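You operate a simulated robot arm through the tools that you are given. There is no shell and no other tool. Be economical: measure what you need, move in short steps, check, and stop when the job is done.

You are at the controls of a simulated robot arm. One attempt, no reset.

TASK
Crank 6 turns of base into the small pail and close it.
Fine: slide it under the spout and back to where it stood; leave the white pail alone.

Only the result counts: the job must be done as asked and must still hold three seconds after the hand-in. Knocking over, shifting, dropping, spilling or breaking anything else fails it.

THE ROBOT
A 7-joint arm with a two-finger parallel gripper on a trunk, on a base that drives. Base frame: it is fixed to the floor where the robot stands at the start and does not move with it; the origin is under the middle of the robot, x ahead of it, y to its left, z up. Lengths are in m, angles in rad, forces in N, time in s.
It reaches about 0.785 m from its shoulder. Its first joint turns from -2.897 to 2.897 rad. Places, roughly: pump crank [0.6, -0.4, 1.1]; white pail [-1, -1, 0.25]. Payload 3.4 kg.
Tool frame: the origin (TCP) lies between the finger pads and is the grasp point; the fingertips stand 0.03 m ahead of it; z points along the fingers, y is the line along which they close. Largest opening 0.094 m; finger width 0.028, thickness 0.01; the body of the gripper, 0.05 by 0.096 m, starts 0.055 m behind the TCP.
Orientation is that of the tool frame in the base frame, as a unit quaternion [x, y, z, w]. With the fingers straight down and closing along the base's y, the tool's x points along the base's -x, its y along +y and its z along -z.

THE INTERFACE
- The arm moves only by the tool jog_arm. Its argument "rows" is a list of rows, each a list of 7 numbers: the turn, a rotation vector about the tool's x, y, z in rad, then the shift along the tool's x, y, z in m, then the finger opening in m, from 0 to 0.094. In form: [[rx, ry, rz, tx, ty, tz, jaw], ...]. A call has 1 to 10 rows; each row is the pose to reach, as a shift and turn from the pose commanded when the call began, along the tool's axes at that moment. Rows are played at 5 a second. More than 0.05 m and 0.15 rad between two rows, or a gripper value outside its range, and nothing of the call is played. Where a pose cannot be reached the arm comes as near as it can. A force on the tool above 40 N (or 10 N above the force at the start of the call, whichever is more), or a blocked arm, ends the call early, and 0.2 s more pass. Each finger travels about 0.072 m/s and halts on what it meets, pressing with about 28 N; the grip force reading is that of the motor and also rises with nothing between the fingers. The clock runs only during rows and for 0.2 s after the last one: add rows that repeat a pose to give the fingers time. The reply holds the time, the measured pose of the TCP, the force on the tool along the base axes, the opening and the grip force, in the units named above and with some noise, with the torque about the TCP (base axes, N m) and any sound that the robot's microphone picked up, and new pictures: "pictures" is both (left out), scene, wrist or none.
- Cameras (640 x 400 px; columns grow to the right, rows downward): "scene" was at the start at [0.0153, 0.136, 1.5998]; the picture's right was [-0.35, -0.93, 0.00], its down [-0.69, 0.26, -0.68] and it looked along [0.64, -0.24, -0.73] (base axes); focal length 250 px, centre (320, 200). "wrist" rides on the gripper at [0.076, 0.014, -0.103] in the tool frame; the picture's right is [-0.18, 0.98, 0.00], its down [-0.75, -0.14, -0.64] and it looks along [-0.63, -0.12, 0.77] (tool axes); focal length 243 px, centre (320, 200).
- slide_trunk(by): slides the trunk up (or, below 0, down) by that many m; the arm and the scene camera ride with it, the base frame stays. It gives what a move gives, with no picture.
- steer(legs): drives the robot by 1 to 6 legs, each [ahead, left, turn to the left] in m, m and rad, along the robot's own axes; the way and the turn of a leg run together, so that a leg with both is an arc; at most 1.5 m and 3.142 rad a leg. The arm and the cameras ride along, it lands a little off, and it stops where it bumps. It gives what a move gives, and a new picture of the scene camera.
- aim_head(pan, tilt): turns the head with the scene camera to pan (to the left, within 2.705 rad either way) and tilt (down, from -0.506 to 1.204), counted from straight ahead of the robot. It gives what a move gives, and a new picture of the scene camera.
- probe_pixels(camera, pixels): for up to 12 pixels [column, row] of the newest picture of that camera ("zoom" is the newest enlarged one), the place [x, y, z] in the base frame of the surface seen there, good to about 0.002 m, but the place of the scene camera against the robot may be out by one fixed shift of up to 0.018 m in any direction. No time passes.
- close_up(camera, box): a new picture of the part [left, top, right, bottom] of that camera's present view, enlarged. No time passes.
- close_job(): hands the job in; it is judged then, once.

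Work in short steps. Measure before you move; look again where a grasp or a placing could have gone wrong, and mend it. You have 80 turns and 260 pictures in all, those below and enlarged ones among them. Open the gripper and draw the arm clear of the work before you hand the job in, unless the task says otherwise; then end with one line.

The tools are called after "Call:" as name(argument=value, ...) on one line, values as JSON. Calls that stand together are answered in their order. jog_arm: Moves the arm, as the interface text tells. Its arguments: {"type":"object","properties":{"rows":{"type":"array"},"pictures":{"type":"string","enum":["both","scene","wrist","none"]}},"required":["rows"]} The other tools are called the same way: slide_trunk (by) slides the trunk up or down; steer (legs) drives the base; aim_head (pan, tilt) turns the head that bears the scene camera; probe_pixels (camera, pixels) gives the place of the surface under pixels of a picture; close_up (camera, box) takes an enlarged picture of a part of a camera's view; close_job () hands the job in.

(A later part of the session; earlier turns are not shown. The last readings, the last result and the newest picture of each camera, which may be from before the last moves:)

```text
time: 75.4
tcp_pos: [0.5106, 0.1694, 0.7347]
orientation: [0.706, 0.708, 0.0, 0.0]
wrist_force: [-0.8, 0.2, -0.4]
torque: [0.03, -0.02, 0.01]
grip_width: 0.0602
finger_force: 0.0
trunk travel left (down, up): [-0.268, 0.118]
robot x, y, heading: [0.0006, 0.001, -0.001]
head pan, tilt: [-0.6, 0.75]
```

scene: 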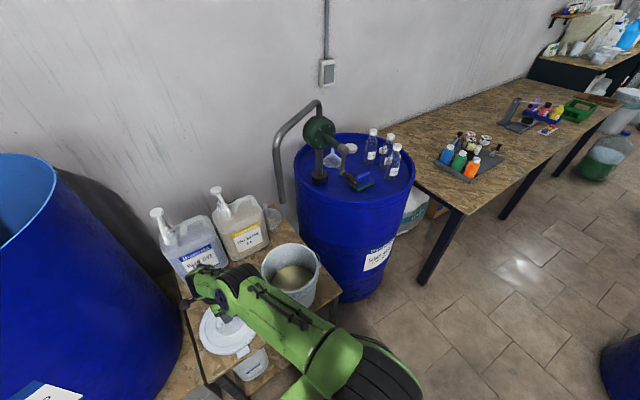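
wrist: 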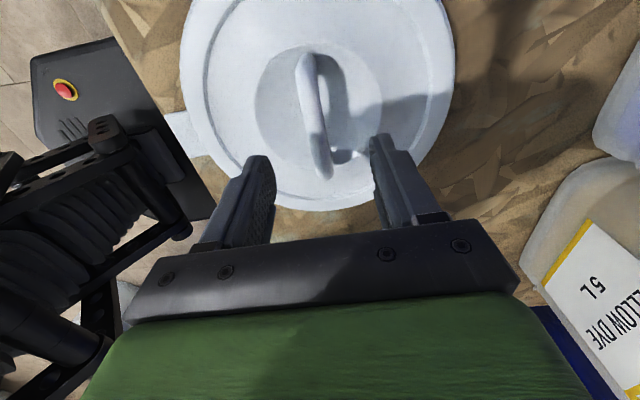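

Before the last 6 cm, check the forearm's height where it passes near the pail.

Call:
close_up(camera="scene", box=[180, 220, 400, 390])

Call:
probe_pixels(camera="scene", pixels=[[240, 270], [260, 278], [280, 300], [300, 315], [320, 325], [215, 280], [240, 300], [265, 320], [340, 345], [380, 380]])

```text
2.35 times, centred on (290, 305) of scene
```

zoom: 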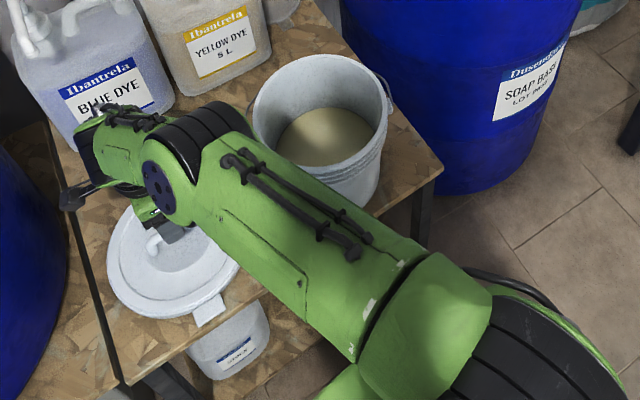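

```text
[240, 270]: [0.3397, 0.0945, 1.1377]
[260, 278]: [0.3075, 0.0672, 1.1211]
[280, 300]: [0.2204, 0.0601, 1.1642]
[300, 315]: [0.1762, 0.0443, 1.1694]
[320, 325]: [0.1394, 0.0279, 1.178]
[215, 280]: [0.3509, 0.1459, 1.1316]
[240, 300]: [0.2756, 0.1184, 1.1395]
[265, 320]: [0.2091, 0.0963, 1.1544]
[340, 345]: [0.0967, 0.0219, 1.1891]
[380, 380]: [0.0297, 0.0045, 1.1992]
```

Forearm is well above (z≈1.1). Lower 0.059 and close on the handle.

Call:
jog_arm(rows=[[0, 0, 0, 0.003, 0, 0.02, 0.06], [0, 0, 0, 0.003, 0, 0.04, 0.06], [0, 0, 0, 0.003, 0, 0.059, 0.06], [0, 0, 0, 0.003, 0, 0.059, 0.03], [0, 0, 0, 0.003, 0, 0.059, 0.0], [0, 0, 0, 0.003, 0, 0.059, 0.0], [0, 0, 0, 0.003, 0, 0.059, 0.0]])

```text
time: 77.0
tcp_pos: [0.5078, 0.1738, 0.6755]
orientation: [0.707, 0.707, 0.0, 0.001]
wrist_force: [-0.2, 0.4, 1.2]
torque: [-0.04, -0.02, -0.02]
grip_width: 0.0175
finger_force: 27.9
trunk travel left (down, up): [-0.268, 0.118]
robot x, y, heading: [0.002, -0.0021, -0.004]
head pan, tilt: [-0.6, 0.75]
```

scene: 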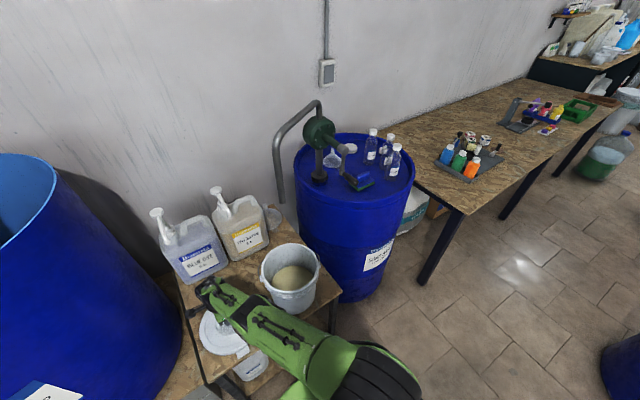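
wrist: 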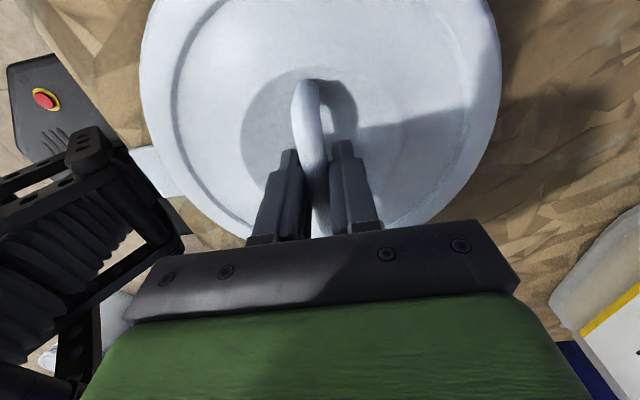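

Gripped (0.0175). Measure the lid's circle relative to the TCP.

Call:
probe_pixels(camera="wrist", pixels=[[143, 60], [146, 120], [160, 160], [205, 222], [496, 60], [495, 100], [480, 145], [440, 195], [150, 25], [490, 25], [313, 85], [320, 130]])

Call:
close_up(camera="wrist", box=[120, 0, 520, 250])

```text
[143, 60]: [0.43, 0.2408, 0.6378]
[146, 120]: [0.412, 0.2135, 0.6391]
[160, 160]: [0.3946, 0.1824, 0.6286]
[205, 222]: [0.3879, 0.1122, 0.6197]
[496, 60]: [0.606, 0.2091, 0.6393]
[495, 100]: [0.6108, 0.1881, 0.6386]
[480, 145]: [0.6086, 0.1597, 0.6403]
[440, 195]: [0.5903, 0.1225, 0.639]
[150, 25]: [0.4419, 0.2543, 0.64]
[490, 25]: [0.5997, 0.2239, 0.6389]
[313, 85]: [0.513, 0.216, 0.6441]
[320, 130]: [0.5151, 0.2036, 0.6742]
```

```text
1.60 times, centred on (320, 125) of wrist
```

zoom: 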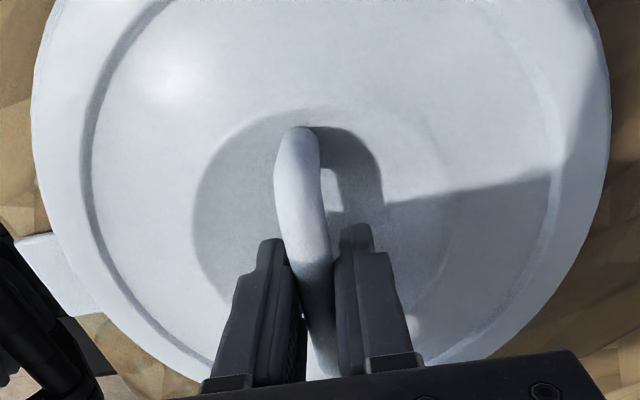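

Lid centre ≈ TCP+(0,0.002), R 0.103. Lift 0.26 straight up, watching that the lid hangs level.

Call:
jog_arm(rows=[[0, 0, 0, 0, 0, -0.01, 0], [0, 0, 0, 0, 0, -0.03, 0], [0, 0, 0, 0, 0, -0.06, 0], [0, 0, 0, 0, 0, -0.09, 0], [0, 0, 0, 0, 0, -0.12, 0], [0, 0, 0, 0, 0, -0.155, 0], [0, 0, 0, 0, 0, -0.19, 0], [0, 0, 0, 0, 0, -0.225, 0], [0, 0, 0, 0, 0, -0.26, 0]])

```text
time: 79.0
tcp_pos: [0.5106, 0.177, 0.935]
orientation: [0.707, 0.708, -0.001, -0.001]
wrist_force: [-0.2, 0.8, 0.0]
torque: [-0.02, 0.02, 0.02]
grip_width: 0.0173
finger_force: 28.1
trunk travel left (down, up): [-0.268, 0.118]
robot x, y, heading: [-0.0002, -0.0036, -0.002]
head pan, tilt: [-0.6, 0.75]
```

scene: 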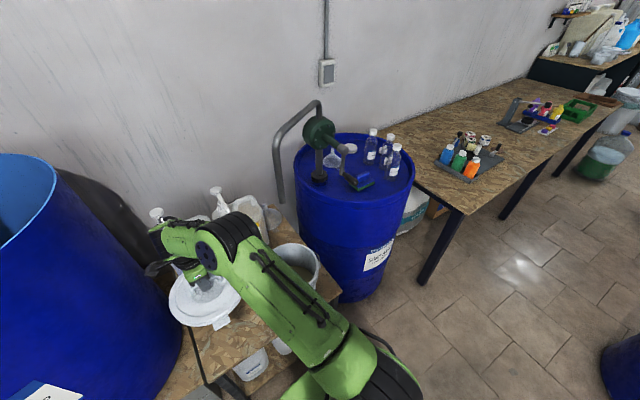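
wrist: 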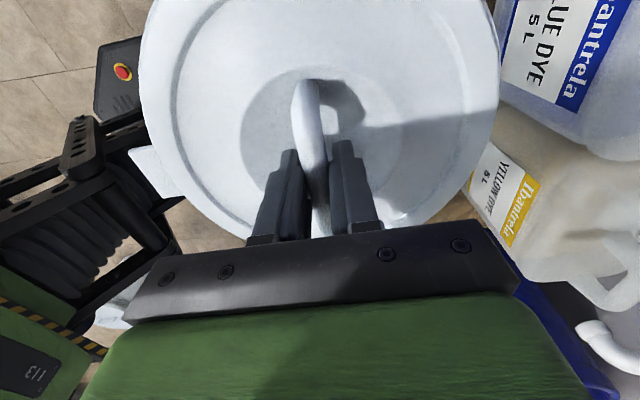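

Lid hangs level. Carry it over the pail.

Call:
jog_arm(rows=[[0, 0, 0, -0.032, -0.0045, 0, 0], [0, 0, 0, -0.065, -0.009, 0, 0], [0, 0, 0, -0.097, -0.0135, 0, 0], [0, 0, 0, -0.13, -0.018, 0, 0], [0, 0, 0, -0.162, -0.0225, 0, 0], [0, 0, 0, -0.195, -0.027, 0, 0], [0, 0, 0, -0.227, -0.0315, 0, 0], [0, 0, 0, -0.259, -0.036, 0, 0], [0, 0, 0, -0.259, -0.036, 0, 0]])

Call:
aim_head(pan=-0.3, tilt=0.9)

Call:
close_up(camera="scene", box=[220, 120, 420, 280])

```text
time: 81.0
tcp_pos: [0.4743, -0.0845, 0.9366]
orientation: [0.707, 0.707, -0.001, 0.0]
wrist_force: [-0.4, -0.1, -0.1]
torque: [-0.01, -0.01, -0.01]
grip_width: 0.0173
finger_force: 27.9
trunk travel left (down, up): [-0.268, 0.118]
robot x, y, heading: [-0.0003, -0.0016, -0.0]
head pan, tilt: [-0.6, 0.75]
```

scene: 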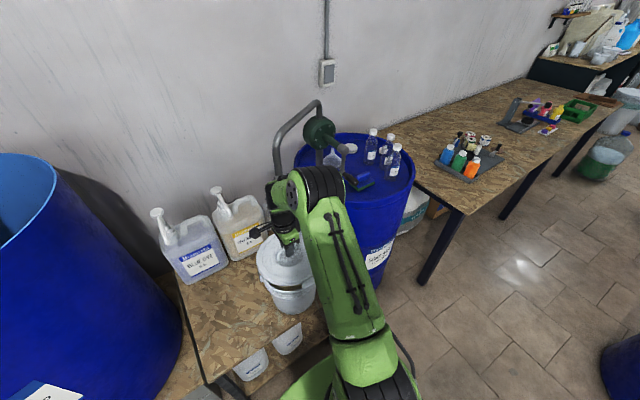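
wrist: 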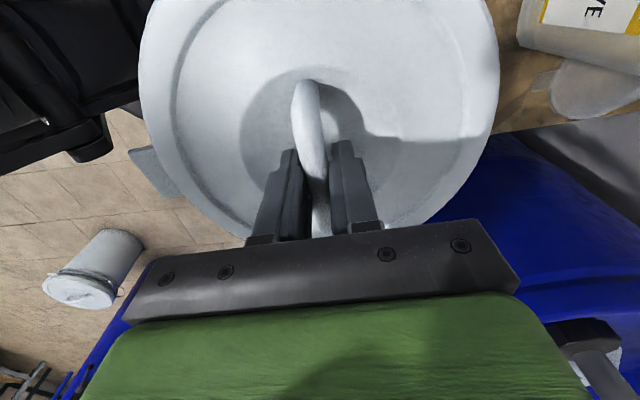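

```text
time: 81.8
tcp_pos: [0.4753, -0.0848, 0.9376]
orientation: [0.707, 0.708, -0.002, 0.0]
wrist_force: [-0.1, -0.6, -1.0]
torque: [0.0, 0.01, 0.01]
grip_width: 0.0174
finger_force: 28.6
trunk travel left (down, up): [-0.268, 0.118]
robot x, y, heading: [-0.0006, -0.001, -0.002]
head pan, tilt: [-0.3, 0.901]
```

scene: 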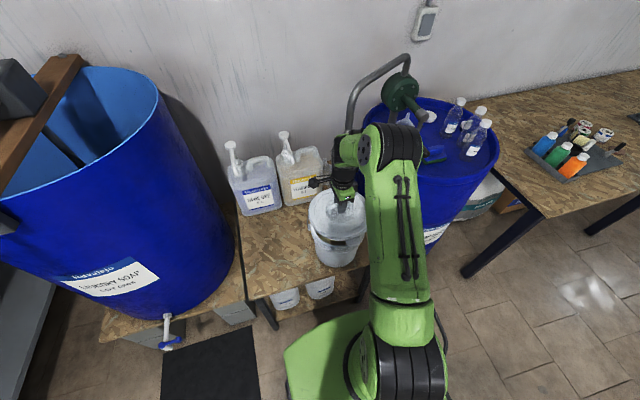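

```text
2.50 times, centred on (320, 200) of scene
```

zoom: 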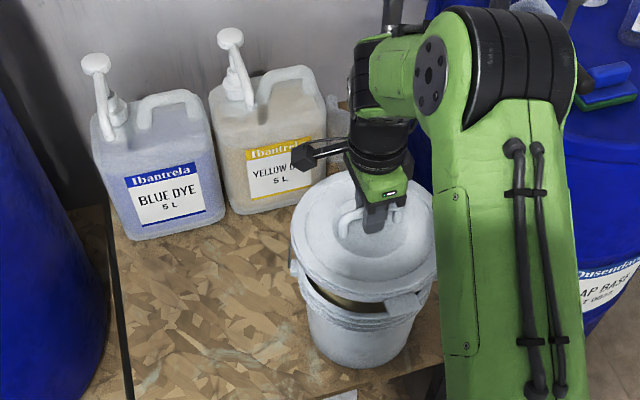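

The lid hovers over the pail. Compare lid edge and pail rim front arc, measured with the same camera.

Call:
probe_pixels(camera="zoom", pixels=[[292, 232], [297, 258], [318, 284], [345, 297], [375, 301], [322, 187], [303, 283], [315, 298], [335, 312], [360, 320], [390, 321], [420, 308]])

Call:
close_up(camera="scene", box=[295, 200, 375, 250])

```text
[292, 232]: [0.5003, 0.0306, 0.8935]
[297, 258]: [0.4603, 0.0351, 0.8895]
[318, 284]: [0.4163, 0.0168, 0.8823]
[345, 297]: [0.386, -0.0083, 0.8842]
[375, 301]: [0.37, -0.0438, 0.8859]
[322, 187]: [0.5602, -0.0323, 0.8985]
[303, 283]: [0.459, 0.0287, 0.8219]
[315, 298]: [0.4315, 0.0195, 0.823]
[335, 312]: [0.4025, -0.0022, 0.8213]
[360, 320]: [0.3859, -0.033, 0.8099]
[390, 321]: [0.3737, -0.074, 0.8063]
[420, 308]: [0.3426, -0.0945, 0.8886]
```

```text
8.00 times, centred on (335, 225) of scene
```

zoom: 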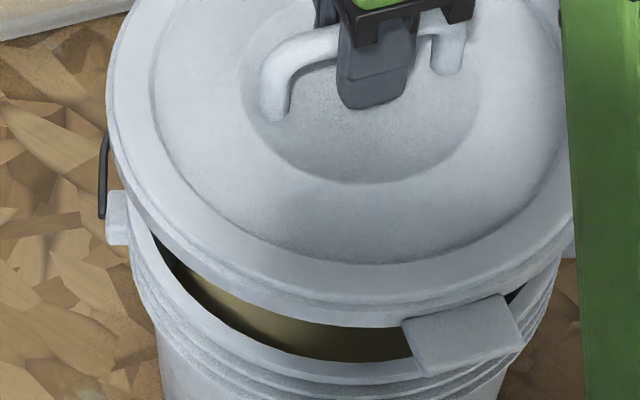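

Refine with the 8× view: lid lower edge vs. the pail rim's inner and outer edges.

Call:
probe_pixels(camera="zoom", pixels=[[111, 150], [150, 228], [220, 280], [300, 312], [380, 318], [158, 262], [200, 308], [250, 335], [300, 352], [350, 366], [190, 325], [270, 368]])

```text
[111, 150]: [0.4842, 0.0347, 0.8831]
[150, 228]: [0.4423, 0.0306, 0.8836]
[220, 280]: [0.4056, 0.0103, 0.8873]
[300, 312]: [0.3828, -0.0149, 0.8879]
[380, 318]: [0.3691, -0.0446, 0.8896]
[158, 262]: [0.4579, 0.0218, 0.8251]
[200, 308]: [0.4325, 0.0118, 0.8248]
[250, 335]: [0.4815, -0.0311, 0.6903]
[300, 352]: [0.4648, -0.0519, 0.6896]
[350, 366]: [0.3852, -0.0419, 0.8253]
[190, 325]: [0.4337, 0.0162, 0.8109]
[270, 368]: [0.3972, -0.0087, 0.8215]
```

The pail centre appears ~3 mm further (+x,−y) than the lid. Shift by that and lower to just above the rim, then look.

Call:
jog_arm(rows=[[0, 0, 0, -0.003, 0.003, 0.015, 0], [0, 0, 0, -0.003, 0.003, 0.03, 0], [0, 0, 0, -0.003, 0.003, 0.044, 0]], pictures="scene")

Call:
close_up(camera="scene", box=[295, 200, 375, 250])

```text
time: 82.6
tcp_pos: [0.4775, -0.0862, 0.892]
orientation: [0.708, 0.706, -0.001, 0.001]
wrist_force: [-0.5, -0.2, -0.9]
torque: [0.02, 0.0, 0.03]
grip_width: 0.0175
finger_force: 28.1
trunk travel left (down, up): [-0.268, 0.118]
robot x, y, heading: [0.0033, -0.0004, 0.005]
head pan, tilt: [-0.3, 0.901]
```

scene: 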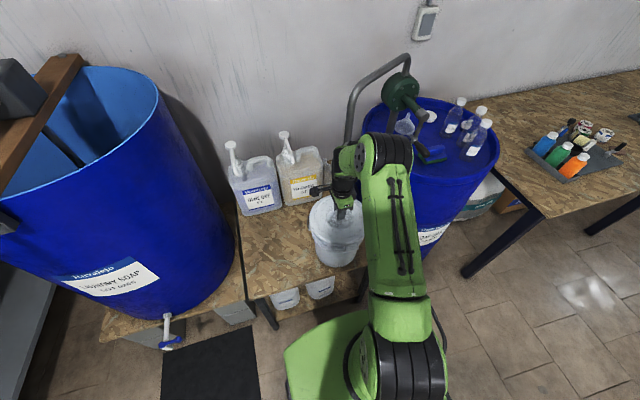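

```text
8.00 times, centred on (335, 225) of scene
```

zoom: 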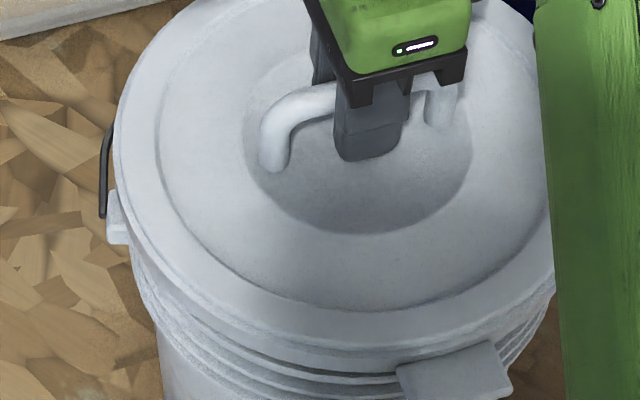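

Nearly seated. Probe lid edge and the pail lip beneath it once more.

Call:
probe_pixels(camera="zoom", pixels=[[118, 190], [130, 235], [170, 285], [230, 323], [300, 343], [370, 347], [132, 262], [150, 292], [180, 320], [230, 350], [290, 370], [360, 378]])

```text
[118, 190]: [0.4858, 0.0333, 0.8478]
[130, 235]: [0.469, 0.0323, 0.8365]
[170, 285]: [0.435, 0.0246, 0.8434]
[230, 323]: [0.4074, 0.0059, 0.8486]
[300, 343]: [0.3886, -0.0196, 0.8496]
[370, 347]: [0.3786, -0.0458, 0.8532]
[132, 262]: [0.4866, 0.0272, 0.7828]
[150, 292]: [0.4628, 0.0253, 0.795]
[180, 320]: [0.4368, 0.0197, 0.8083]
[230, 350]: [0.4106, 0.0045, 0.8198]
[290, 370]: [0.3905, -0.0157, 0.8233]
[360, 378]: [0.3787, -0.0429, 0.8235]
```

Edges agree within ~2–3 mm. Nudge back 1.5 mm and lower gently, stopping on force.

Call:
jog_arm(rows=[[0, 0, 0, 0.0015, -0.0015, 0.004, 0], [0, 0, 0, 0.0015, -0.0015, 0.008, 0], [0, 0, 0, 0.0015, -0.0015, 0.011, 0], [0, 0, 0, 0.0015, -0.0015, 0.014, 0]], pictures="scene")

Call:
close_up(camera="scene", box=[295, 200, 375, 250])

```text
time: 83.6
tcp_pos: [0.4776, -0.0866, 0.8799]
orientation: [0.706, 0.708, 0.0, 0.002]
wrist_force: [-0.4, -4.8, 9.7]
torque: [0.89, 0.04, 0.06]
grip_width: 0.0171
finger_force: 28.0
trunk travel left (down, up): [-0.268, 0.118]
robot x, y, heading: [0.0026, -0.001, 0.002]
head pan, tilt: [-0.3, 0.901]
```

scene: 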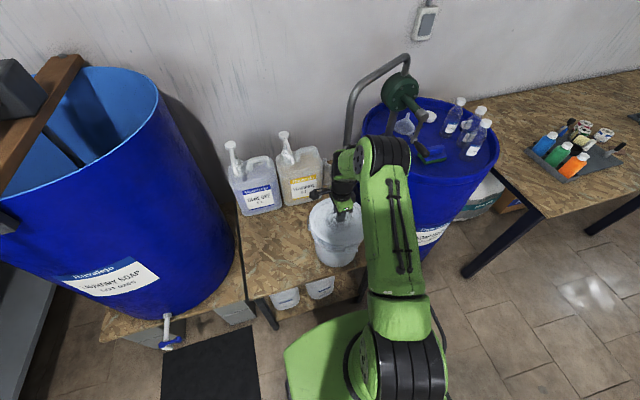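

```text
8.00 times, centred on (335, 225) of scene
```

zoom: 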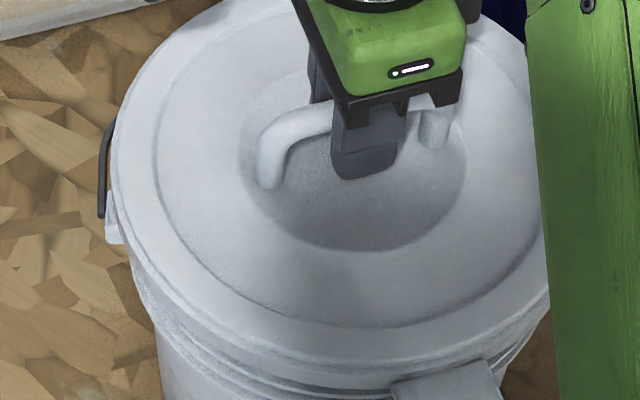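

Contact on the +y side pushes the lid toward −y (Fy −4.8, torque x +0.89). Raise a bit, shift 3 mm to −y, lower again.

Call:
jog_arm(rows=[[0, 0, 0, 0, 0, -0.006, 0], [0, 0, 0, -0.003, 0, -0.006, 0], [0, 0, 0, -0.003, 0, -0.002, 0], [0, 0, 0, -0.003, 0, 0.001, 0], [0, 0, 0, -0.003, 0, 0.004, 0]], pictures="none")

Call:
close_up(camera="scene", box=[295, 200, 375, 250])

```text
time: 84.8
tcp_pos: [0.478, -0.0901, 0.8765]
orientation: [0.708, 0.706, 0.001, 0.003]
wrist_force: [6.2, -8.0, 20.2]
torque: [0.53, 0.04, -0.08]
grip_width: 0.0172
finger_force: 27.6
trunk travel left (down, up): [-0.268, 0.118]
robot x, y, heading: [-0.0006, 0.0002, -0.0]
head pan, tilt: [-0.3, 0.901]
```

```text
8.00 times, centred on (335, 225) of scene
```

zoom: 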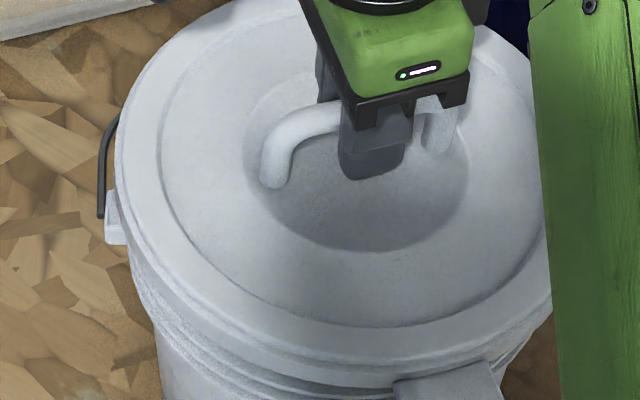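

Better (lower, torque halved) but still pushed −y/+x. Repeat with another 2.5 mm −y and 2 mm +x.

Call:
jog_arm(rows=[[0, 0, 0, 0, 0, -0.007, 0], [0, 0, 0, -0.0025, 0.002, -0.007, 0], [0, 0, 0, -0.0025, 0.002, -0.003, 0], [0, 0, 0, -0.0025, 0.002, 0.0, 0], [0, 0, 0, -0.0025, 0.002, 0.002, 0]], pictures="none")

Call:
close_up(camera="scene", box=[285, 180, 385, 270])

```text
time: 86.0
tcp_pos: [0.4777, -0.0907, 0.8758]
orientation: [0.707, 0.707, 0.002, 0.005]
wrist_force: [-0.4, 0.3, 39.3]
torque: [0.43, 0.01, -0.01]
grip_width: 0.0171
finger_force: 27.6
trunk travel left (down, up): [-0.268, 0.118]
robot x, y, heading: [-0.0011, -0.0005, 0.0]
head pan, tilt: [-0.3, 0.901]
```

```text
4.44 times, centred on (335, 225) of scene
```

zoom: 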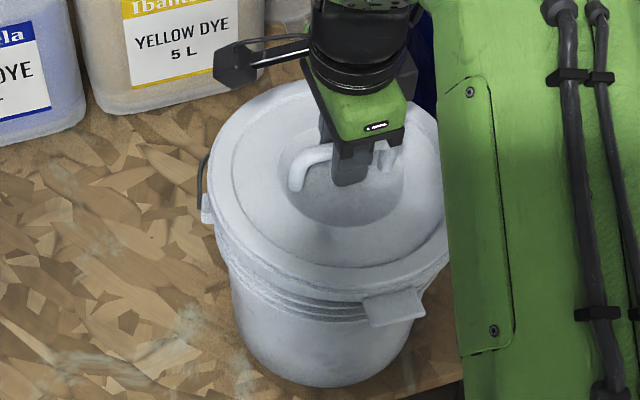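

Lateral forces vanished and the pail pushes back with 39 N: it looks seated. Probe lid heights around its edge for level and depth.

Call:
probe_pixels(camera="zoom", pixels=[[222, 200], [235, 160], [265, 115], [250, 235], [300, 262], [360, 268], [420, 250], [437, 200], [420, 120], [330, 282], [330, 296], [330, 306]])

Call:
close_up(camera="scene", box=[305, 215, 355, 255])

```text
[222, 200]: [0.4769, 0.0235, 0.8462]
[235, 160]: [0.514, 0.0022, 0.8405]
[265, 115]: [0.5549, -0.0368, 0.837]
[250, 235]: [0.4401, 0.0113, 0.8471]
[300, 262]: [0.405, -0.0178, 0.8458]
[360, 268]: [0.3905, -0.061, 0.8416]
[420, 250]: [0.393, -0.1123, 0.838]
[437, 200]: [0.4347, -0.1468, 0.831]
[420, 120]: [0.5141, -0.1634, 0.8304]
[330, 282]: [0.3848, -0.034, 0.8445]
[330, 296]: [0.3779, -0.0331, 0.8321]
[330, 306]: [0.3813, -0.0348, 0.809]
```

```text
10.00 times, centred on (330, 235) of scene
```

zoom: 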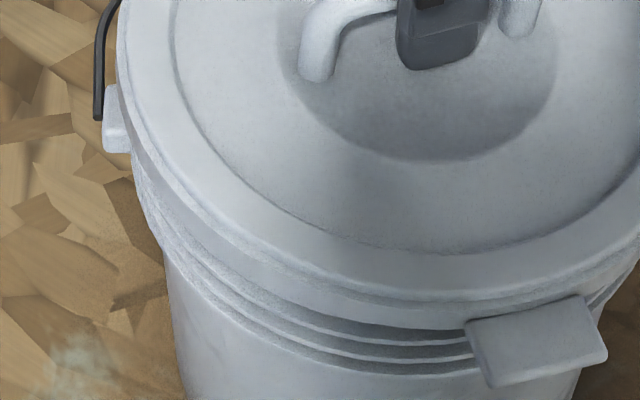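

The lid is tilted: −y side at z 0.831, +y side at 0.847, so the +y side isn't seated. Probe the edge more finely to see which way it's off.

Call:
probe_pixels(camera="zoom", pixels=[[122, 60], [135, 150], [180, 205], [250, 252], [330, 283], [420, 298], [150, 200], [200, 260], [280, 308], [380, 335], [445, 338], [625, 215]])

Call:
jog_arm(rows=[[0, 0, 0, 0, 0, -0.005, 0], [0, 0, 0, 0, 0, -0.012, 0], [0, 0, 0, 0, 0, -0.02, 0]], pictures="scene")

Call:
close_up(camera="scene", box=[295, 195, 375, 255])

```text
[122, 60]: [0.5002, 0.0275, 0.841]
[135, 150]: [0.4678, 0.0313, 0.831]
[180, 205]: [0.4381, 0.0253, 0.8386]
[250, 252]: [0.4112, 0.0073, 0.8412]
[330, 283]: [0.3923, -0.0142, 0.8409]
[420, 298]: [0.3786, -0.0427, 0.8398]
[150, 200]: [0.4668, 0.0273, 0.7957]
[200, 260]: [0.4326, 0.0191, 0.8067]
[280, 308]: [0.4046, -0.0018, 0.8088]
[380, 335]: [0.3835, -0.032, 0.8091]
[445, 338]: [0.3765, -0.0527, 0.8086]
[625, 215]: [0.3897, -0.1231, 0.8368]
```

```text
time: 86.8
tcp_pos: [0.4778, -0.0904, 0.8902]
orientation: [0.706, 0.708, -0.001, -0.002]
wrist_force: [0.4, 0.2, -1.0]
torque: [0.0, 0.05, 0.03]
grip_width: 0.017
finger_force: 27.3
trunk travel left (down, up): [-0.268, 0.118]
robot x, y, heading: [-0.0023, 0.0005, -0.001]
head pan, tilt: [-0.3, 0.901]
```

scene: 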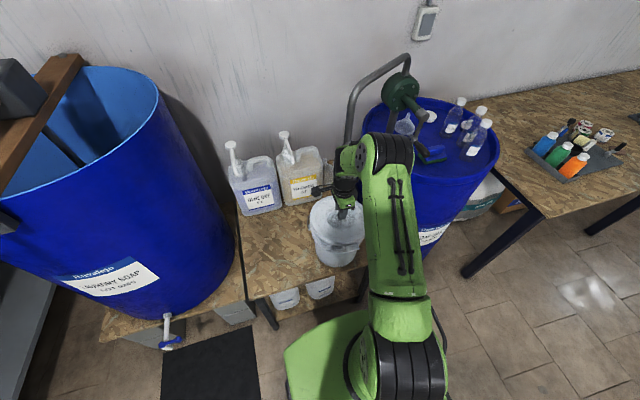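

```text
6.67 times, centred on (335, 225) of scene
```

zoom: 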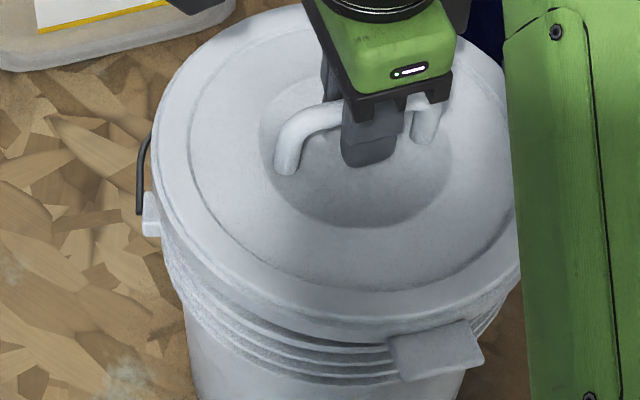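

Lid and pail are concentric within ~1 mm; the tilt came from the lid pivoting in the grip while pressing. Set it down lightly, release, rise.

Call:
jog_arm(rows=[[0, 0, 0, 0, 0, 0.006, 0], [0, 0, 0, 0, 0, 0.011, 0], [0, 0, 0, 0, 0, 0.016, 0], [0, 0, 0, 0, 0, 0.016, 0.02], [0, 0, 0, 0, 0, 0.016, 0.04], [0, 0, 0, 0, 0, 0.016, 0.05], [0, 0, 0, 0, 0, -0.02, 0.05], [0, 0, 0, 0, 0, -0.06, 0.05], [0, 0, 0, 0, 0, -0.1, 0.05]])

Call:
close_up(camera="scene", box=[285, 185, 385, 265])

```text
time: 88.8
tcp_pos: [0.478, -0.0904, 0.9926]
orientation: [0.707, 0.707, -0.002, 0.0]
wrist_force: [1.1, 0.2, 0.8]
torque: [-0.01, 0.0, -0.02]
grip_width: 0.0501
finger_force: 0.0
trunk travel left (down, up): [-0.268, 0.118]
robot x, y, heading: [-0.0036, -0.0013, -0.002]
head pan, tilt: [-0.3, 0.901]
```

scene: 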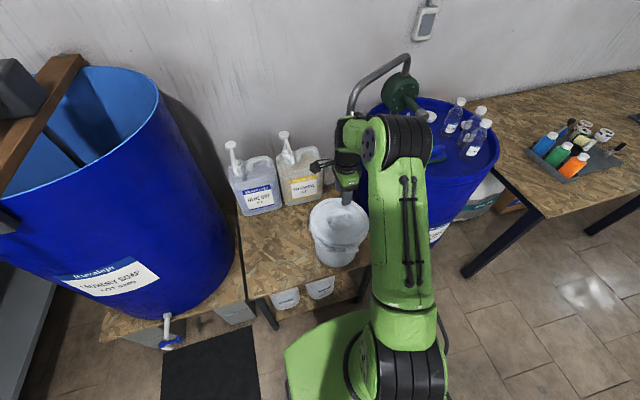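
wrist: 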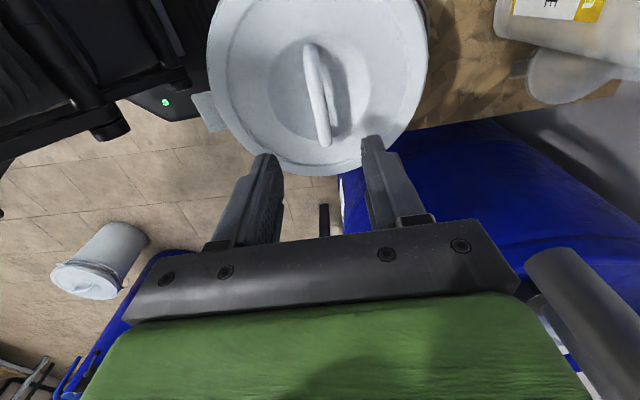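

```text
5.00 times, centred on (335, 225) of scene
```

zoom: 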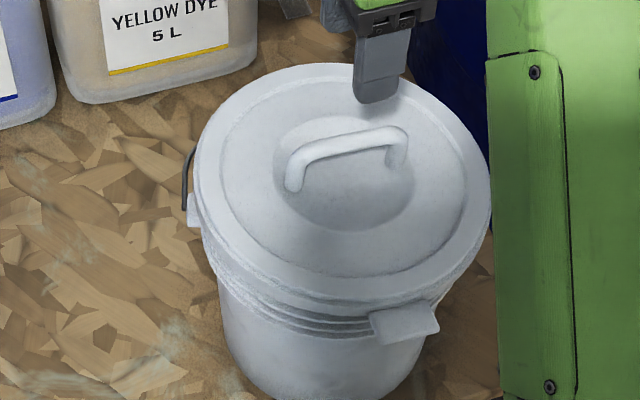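

Released. Probe the lid's edge heights all round, and its circle, in wrist and scene views.

Call:
probe_pixels(camera="zoom", pixels=[[208, 170], [240, 105], [300, 75], [225, 230], [290, 275], [360, 287], [430, 268], [475, 225], [480, 180], [450, 125], [420, 100], [350, 150]])

Call:
probe_pixels(camera="wrist", pixels=[[210, 50], [220, 105], [245, 140], [290, 162], [340, 165], [385, 140], [415, 95], [427, 40], [230, 60], [410, 50], [320, 150], [310, 10]])

```text
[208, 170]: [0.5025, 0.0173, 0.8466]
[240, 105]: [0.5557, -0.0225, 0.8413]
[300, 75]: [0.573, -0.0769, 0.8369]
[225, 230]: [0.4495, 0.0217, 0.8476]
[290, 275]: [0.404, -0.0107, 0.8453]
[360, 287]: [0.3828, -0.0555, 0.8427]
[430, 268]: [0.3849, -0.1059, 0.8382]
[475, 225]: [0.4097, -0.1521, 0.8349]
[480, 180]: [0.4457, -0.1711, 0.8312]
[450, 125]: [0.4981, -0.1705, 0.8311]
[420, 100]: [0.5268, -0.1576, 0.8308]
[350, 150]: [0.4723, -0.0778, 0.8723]
```

```text
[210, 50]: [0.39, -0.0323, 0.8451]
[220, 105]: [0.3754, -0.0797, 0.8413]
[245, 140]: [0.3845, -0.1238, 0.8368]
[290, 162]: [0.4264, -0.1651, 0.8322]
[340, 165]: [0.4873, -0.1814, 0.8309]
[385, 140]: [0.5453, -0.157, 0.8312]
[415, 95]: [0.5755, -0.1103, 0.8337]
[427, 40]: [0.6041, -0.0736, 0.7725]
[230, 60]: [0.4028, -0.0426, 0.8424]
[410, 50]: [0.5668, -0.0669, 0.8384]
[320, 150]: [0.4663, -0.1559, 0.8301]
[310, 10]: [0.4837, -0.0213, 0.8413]
```

The +y side still sits 16 mm high (0.847 vs 0.831). Move over its +y edge with closed fingers and press there.

Call:
jog_arm(rows=[[0, 0, 0, 0.035, 0, 0, 0.02], [0, 0, 0, 0.07, 0, 0, 0.0], [0, 0, 0, 0.102, 0, 0, 0.0], [0, 0, 0, 0.102, 0, 0.03, 0.0], [0, 0, 0, 0.102, 0, 0.06, 0.0], [0, 0, 0, 0.102, 0, 0.09, 0.0], [0, 0, 0, 0.102, 0, 0.108, 0.0]], pictures="scene")

Call:
jog_arm(rows=[[0, 0, 0, 0, 0, 0.006, 0.0], [0, 0, 0, 0, 0, 0.011, 0.0], [0, 0, 0, 0, 0, 0.016, 0.0], [0, 0, 0, 0, 0, 0.02, 0.0], [0, 0, 0, 0, 0, 0.024, 0.0]])

Call:
close_up(camera="scene", box=[285, 185, 385, 265])

```text
time: 90.4
tcp_pos: [0.4788, 0.0124, 0.8841]
orientation: [0.707, 0.707, -0.001, 0.001]
wrist_force: [-1.0, -0.4, -0.3]
torque: [-0.01, -0.03, 0.0]
grip_width: 0.0
finger_force: 27.6
trunk travel left (down, up): [-0.268, 0.118]
robot x, y, heading: [-0.0029, 0.0014, -0.001]
head pan, tilt: [-0.3, 0.901]
```

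scene: 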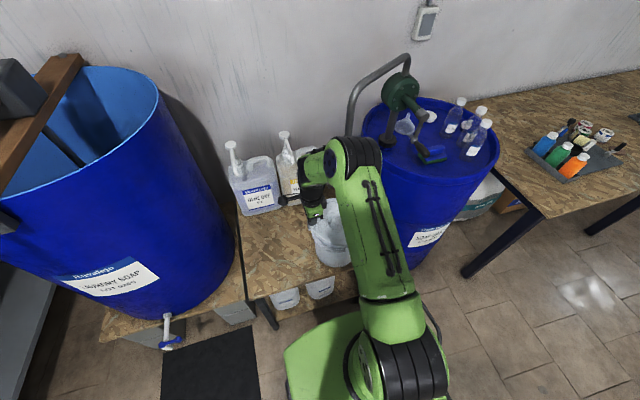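

```text
time: 91.2
tcp_pos: [0.4802, 0.013, 0.8742]
orientation: [0.707, 0.708, 0.003, 0.004]
wrist_force: [-8.5, -0.7, 25.4]
torque: [-0.09, 0.26, -0.1]
grip_width: 0.0
finger_force: 28.2
trunk travel left (down, up): [-0.268, 0.118]
robot x, y, heading: [-0.0012, 0.0025, -0.0]
head pan, tilt: [-0.3, 0.901]
stopped in row 4: the force on the tool passed its limit at 47 N (the readings are from after the stop); the commanded pose is now the measured one
```

scene: 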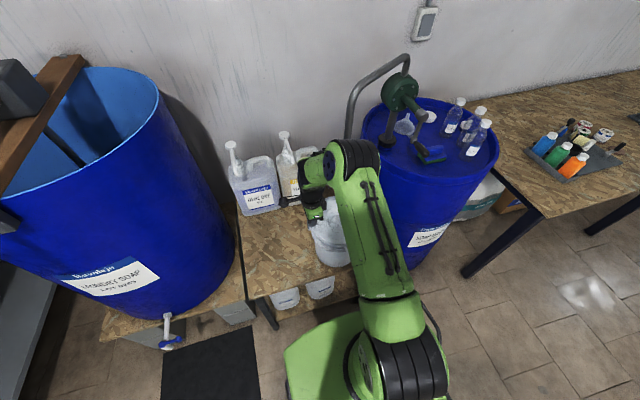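
wrist: 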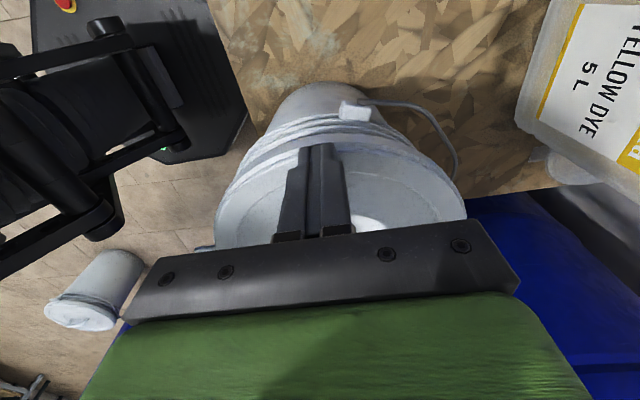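

```text
5.00 times, centred on (335, 225) of scene
```

zoom: 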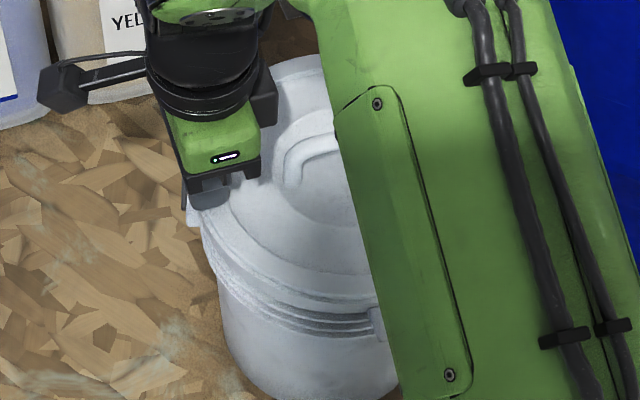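

Little movement under 47 N, so the +y edge is riding on the lip. Back up a little and inspect this edge with the wrist camera.

Call:
jog_arm(rows=[[0, 0, 0, 0, 0, -0.03, 0.0], [0, 0, 0, 0.03, 0, -0.06, 0.0], [0, 0, 0, 0.07, 0, -0.06, 0.0]], pictures="wrist")

Call:
close_up(camera="wrist", box=[200, 40, 480, 230])

```text
time: 92.0
tcp_pos: [0.4821, 0.0833, 0.9307]
orientation: [0.707, 0.708, 0.001, 0.003]
wrist_force: [-0.5, -0.1, 0.5]
torque: [-0.01, -0.02, 0.0]
grip_width: 0.0
finger_force: 27.6
trunk travel left (down, up): [-0.268, 0.118]
robot x, y, heading: [0.0005, 0.0007, 0.002]
head pan, tilt: [-0.3, 0.901]
```

wrist: 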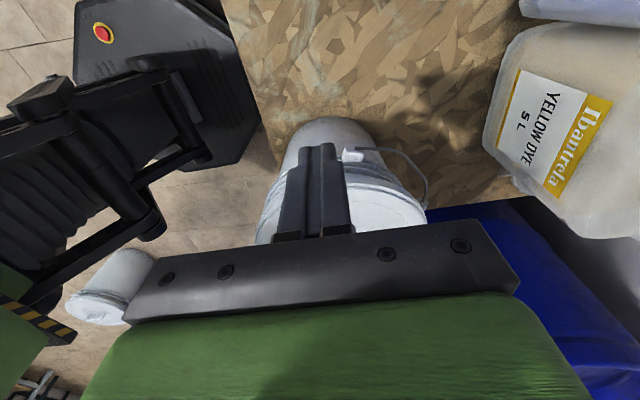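

```text
2.11 times, centred on (340, 135) of wrist
```

zoom: 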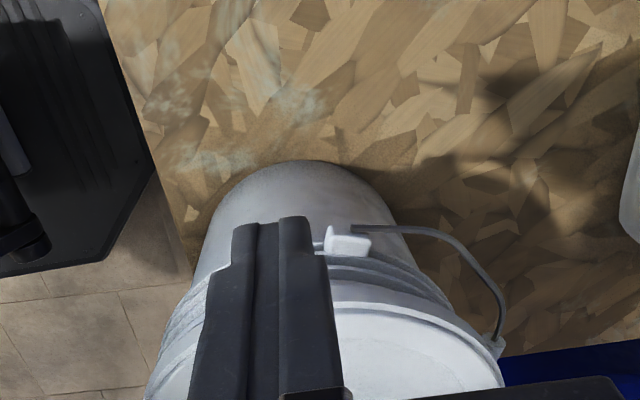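

Call:
close_up(camera="scene", box=[290, 190, 380, 270])

```text
5.00 times, centred on (335, 230) of scene
```

zoom: 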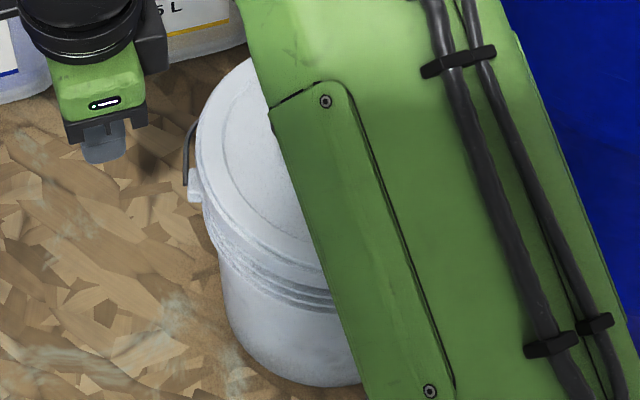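

Probe lid edge, seam and lip on the +y side.

Call:
probe_pixels(camera="zoom", pixels=[[199, 130], [197, 165], [203, 195], [215, 222], [240, 250], [280, 270], [206, 212], [212, 235], [222, 250], [245, 272], [285, 290], [300, 300]])

```text
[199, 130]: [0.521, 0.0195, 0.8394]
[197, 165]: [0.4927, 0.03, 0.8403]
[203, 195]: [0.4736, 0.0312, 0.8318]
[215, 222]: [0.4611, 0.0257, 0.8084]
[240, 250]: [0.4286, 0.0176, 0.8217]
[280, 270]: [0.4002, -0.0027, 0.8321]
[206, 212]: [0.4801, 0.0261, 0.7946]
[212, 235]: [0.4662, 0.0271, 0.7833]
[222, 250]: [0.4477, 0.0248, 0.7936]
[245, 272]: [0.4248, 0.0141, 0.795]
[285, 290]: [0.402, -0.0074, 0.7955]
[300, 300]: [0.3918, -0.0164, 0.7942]
```

The pail fits (0.472,−0.070) and the lid (0.4765,−0.072…): the lid is too far +x/−y, so its +y skirt sits on the lip. My initial alignment was better. Re-grip the handle.

Call:
jog_arm(rows=[[0, 0, 0, 0, 0, -0.04, 0.03], [0, 0, 0, -0.04, -0.001, -0.05, 0.05], [0, 0, 0, -0.085, -0.002, -0.05, 0.05], [0, 0, 0, -0.13, -0.003, -0.05, 0.05], [0, 0, 0, -0.1737, -0.004, -0.05, 0.05], [0, 0, 0, -0.1737, -0.004, -0.01, 0.05], [0, 0, 0, -0.1737, -0.004, 0.025, 0.05], [0, 0, 0, -0.1737, -0.004, 0.05, 0.05]], pictures="none")

Call:
jog_arm(rows=[[0, 0, 0, 0, 0, 0, 0.02], [0, 0, 0, 0, 0, 0, 0.0], [0, 0, 0, 0, 0, 0, 0.0], [0, 0, 0, 0, 0, -0.008, 0.0], [0, 0, 0, 0, 0, -0.02, 0.0]])

Call:
close_up(camera="scene", box=[295, 195, 375, 255])

```text
time: 93.8
tcp_pos: [0.4791, -0.0913, 0.8815]
orientation: [0.706, 0.708, 0.004, 0.003]
wrist_force: [-0.1, 0.6, -0.2]
torque: [-0.01, 0.0, 0.02]
grip_width: 0.0499
finger_force: 0.1
trunk travel left (down, up): [-0.268, 0.118]
robot x, y, heading: [-0.0013, -0.0031, -0.001]
head pan, tilt: [-0.3, 0.901]
```

```text
time: 95.0
tcp_pos: [0.4773, -0.0928, 0.9006]
orientation: [0.706, 0.708, 0.002, 0.001]
wrist_force: [-0.1, 0.1, -1.3]
torque: [-0.01, 0.0, 0.02]
grip_width: 0.0131
finger_force: 28.1
trunk travel left (down, up): [-0.268, 0.118]
robot x, y, heading: [0.0024, 0.0015, 0.003]
head pan, tilt: [-0.3, 0.901]
```

scene: 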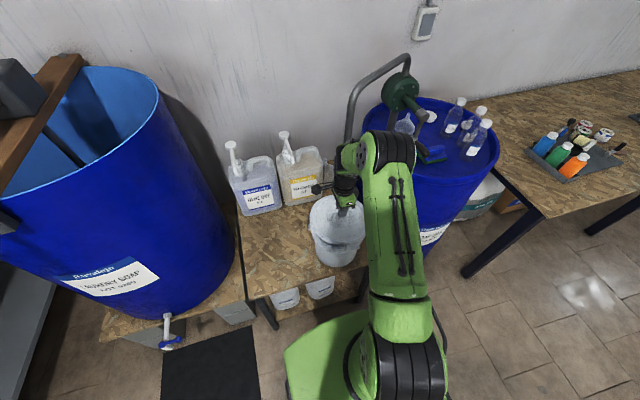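
wrist: 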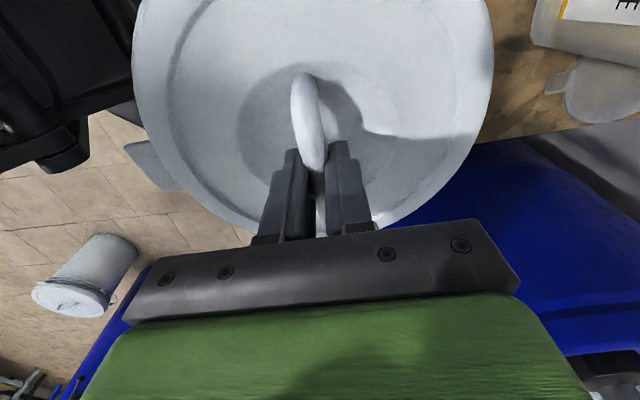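

```text
6.67 times, centred on (335, 225) of scene
```

zoom: 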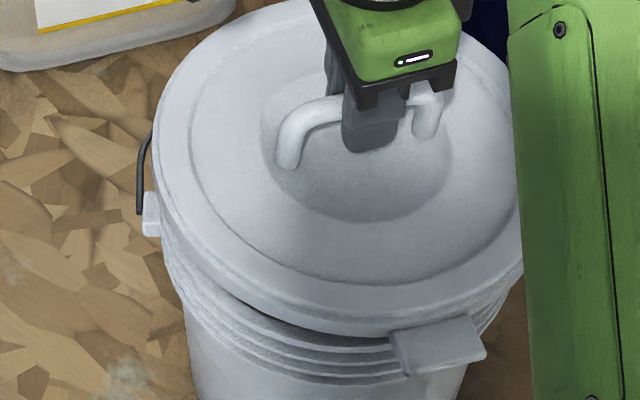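

Lifted again. Check whether the lid hangs level and where its circle is vs. the pail lip.

Call:
probe_pixels(camera="zoom", pixels=[[157, 140], [170, 215], [210, 270], [270, 310], [340, 328], [400, 328], [195, 80], [505, 245], [170, 255], [205, 310], [270, 350], [350, 372]])

Call:
probe_pixels(camera="wrist", pixels=[[136, 60], [140, 110], [160, 155], [200, 205], [490, 50], [485, 110], [460, 165], [420, 205], [180, 60], [460, 60], [180, 120], [440, 140]])

```text
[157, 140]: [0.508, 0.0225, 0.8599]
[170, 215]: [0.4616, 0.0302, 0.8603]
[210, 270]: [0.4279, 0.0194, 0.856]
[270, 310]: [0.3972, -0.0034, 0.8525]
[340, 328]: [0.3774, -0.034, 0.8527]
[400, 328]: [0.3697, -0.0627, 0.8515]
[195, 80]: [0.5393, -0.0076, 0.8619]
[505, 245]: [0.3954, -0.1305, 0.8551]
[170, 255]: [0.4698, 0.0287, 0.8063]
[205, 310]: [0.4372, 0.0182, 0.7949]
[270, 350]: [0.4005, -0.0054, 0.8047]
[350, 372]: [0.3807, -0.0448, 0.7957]
```

```text
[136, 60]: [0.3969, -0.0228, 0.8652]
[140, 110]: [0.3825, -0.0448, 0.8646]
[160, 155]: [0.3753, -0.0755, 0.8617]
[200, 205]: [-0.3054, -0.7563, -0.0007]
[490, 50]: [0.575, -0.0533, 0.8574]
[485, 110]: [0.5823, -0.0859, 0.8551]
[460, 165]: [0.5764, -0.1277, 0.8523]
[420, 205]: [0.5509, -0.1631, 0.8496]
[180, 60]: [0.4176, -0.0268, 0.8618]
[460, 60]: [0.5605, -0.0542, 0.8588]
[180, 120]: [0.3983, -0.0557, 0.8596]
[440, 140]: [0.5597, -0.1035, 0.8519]
```

The lid is at true (0.479,−0.0885), scene (0.4735,−0.0735), tilted slightly in the grip. I'll carry it aside (level-corrected) so the scene camera can measure the full rim in the same frame.

Call:
jog_arm(rows=[[-0.017, -0.033, 0, 0, 0, -0.03, 0], [-0.035, -0.067, 0, 0, 0, -0.06, 0], [-0.035, -0.067, 0, 0.04, 0, -0.06, 0], [-0.035, -0.067, 0, 0.08, 0, -0.06, 0], [-0.035, -0.067, 0, 0.12, 0, -0.06, 0], [-0.035, -0.067, 0, 0.16, 0, -0.06, 0], [-0.035, -0.067, 0, 0.2, 0, -0.06, 0], [-0.035, -0.067, 0, 0.24, 0, -0.06, 0]], pictures="both")

Call:
close_up(camera="scene", box=[280, 180, 400, 270])

```text
time: 96.8
tcp_pos: [0.4764, 0.1491, 0.9615]
orientation: [0.707, 0.706, -0.009, 0.039]
wrist_force: [0.6, 0.8, 0.0]
torque: [0.02, 0.0, 0.0]
grip_width: 0.013
finger_force: 27.9
trunk travel left (down, up): [-0.268, 0.118]
robot x, y, heading: [-0.0031, -0.0008, 0.004]
head pan, tilt: [-0.3, 0.901]
```

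scene: 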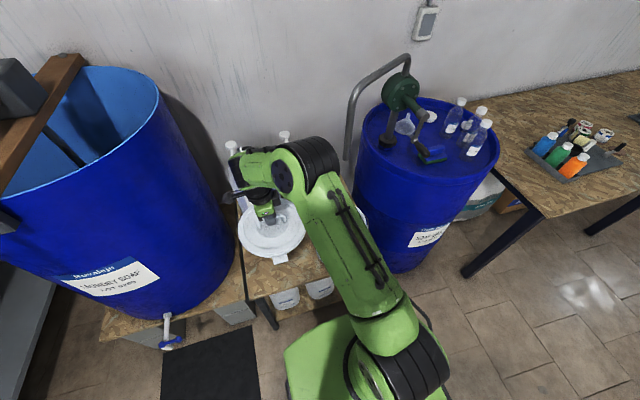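
wrist: 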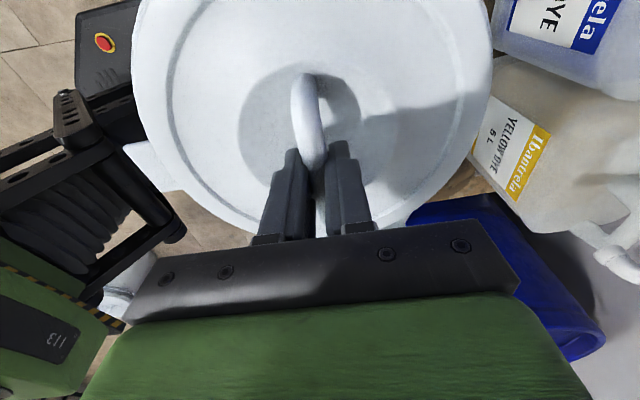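

```text
4.44 times, centred on (340, 225) of scene
```

zoom: 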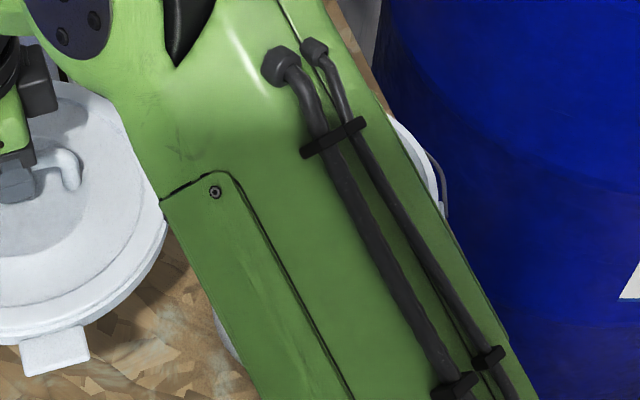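

The arm hides the pail. I'll put the lid down on its old spot, so the pail can be measured properly with the wrist camera.

Call:
jog_arm(rows=[[0, 0, 0, 0.01, 0.006, 0.03, 0], [0, 0, 0, 0.02, 0.012, 0.065, 0], [0, 0, 0, 0.03, 0.018, 0.1, 0], [0, 0, 0, 0.036, 0.02, 0.14, 0], [0, 0, 0, 0.04, 0.0225, 0.18, 0], [0, 0, 0, 0.043, 0.0225, 0.215, 0], [0, 0, 0, 0.043, 0.0225, 0.245, 0], [0, 0, 0, 0.043, 0.0225, 0.262, 0]], pictures="scene")

Call:
jog_arm(rows=[[0, 0, 0, 0, 0, 0.005, 0], [0, 0, 0, 0, 0, 0.01, 0], [0, 0, 0, 0, 0, 0.014, 0]], pictures="wrist")

```text
time: 98.6
tcp_pos: [0.5112, 0.1727, 0.6989]
orientation: [0.706, 0.707, -0.008, 0.04]
wrist_force: [0.6, 0.2, -0.2]
torque: [0.01, 0.01, 0.0]
grip_width: 0.0128
finger_force: 28.0
trunk travel left (down, up): [-0.268, 0.118]
robot x, y, heading: [0.0004, -0.0013, 0.002]
head pan, tilt: [-0.3, 0.901]
```

scene: 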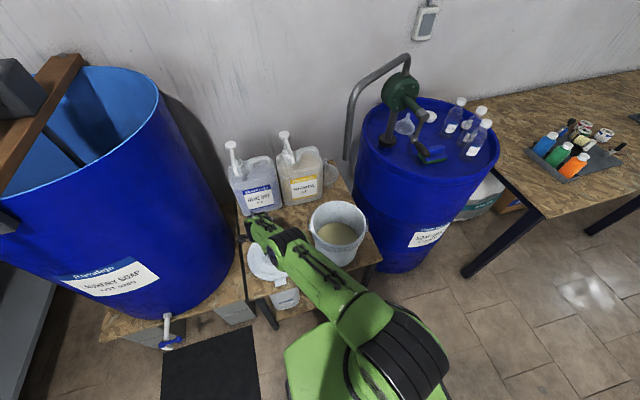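

```text
time: 99.4
tcp_pos: [0.5102, 0.173, 0.6842]
orientation: [0.705, 0.708, -0.009, 0.039]
wrist_force: [-0.1, 0.1, -0.5]
torque: [0.01, 0.02, -0.02]
grip_width: 0.013
finger_force: 27.9
trunk travel left (down, up): [-0.268, 0.118]
robot x, y, heading: [0.0006, 0.0025, -0.004]
head pan, tilt: [-0.3, 0.901]
```

wrist: 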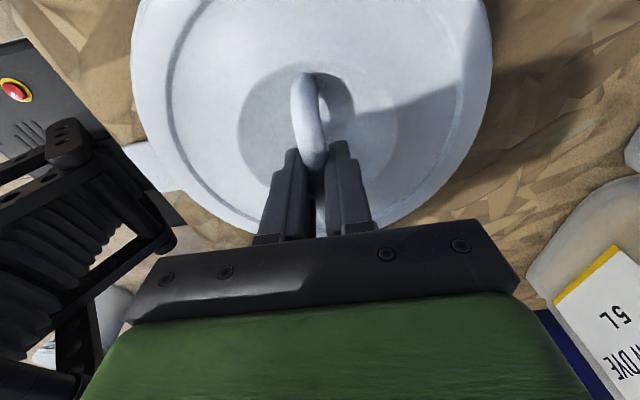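

In this low pose the scene camera sees the entire rim at (338,228). Zoom and probe it finely.

Call:
close_up(camera="scene", box=[295, 190, 385, 275])

```text
4.71 times, centred on (340, 232) of scene
```

zoom: 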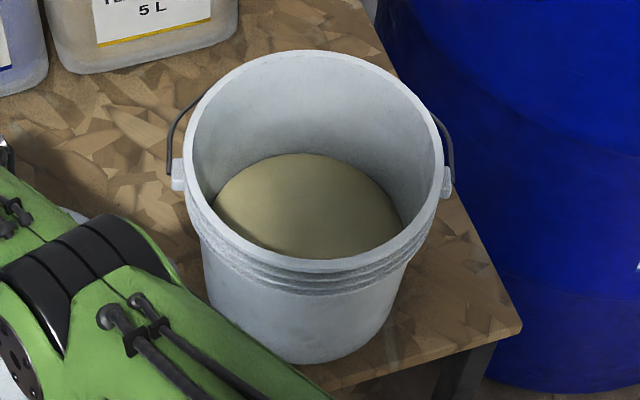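

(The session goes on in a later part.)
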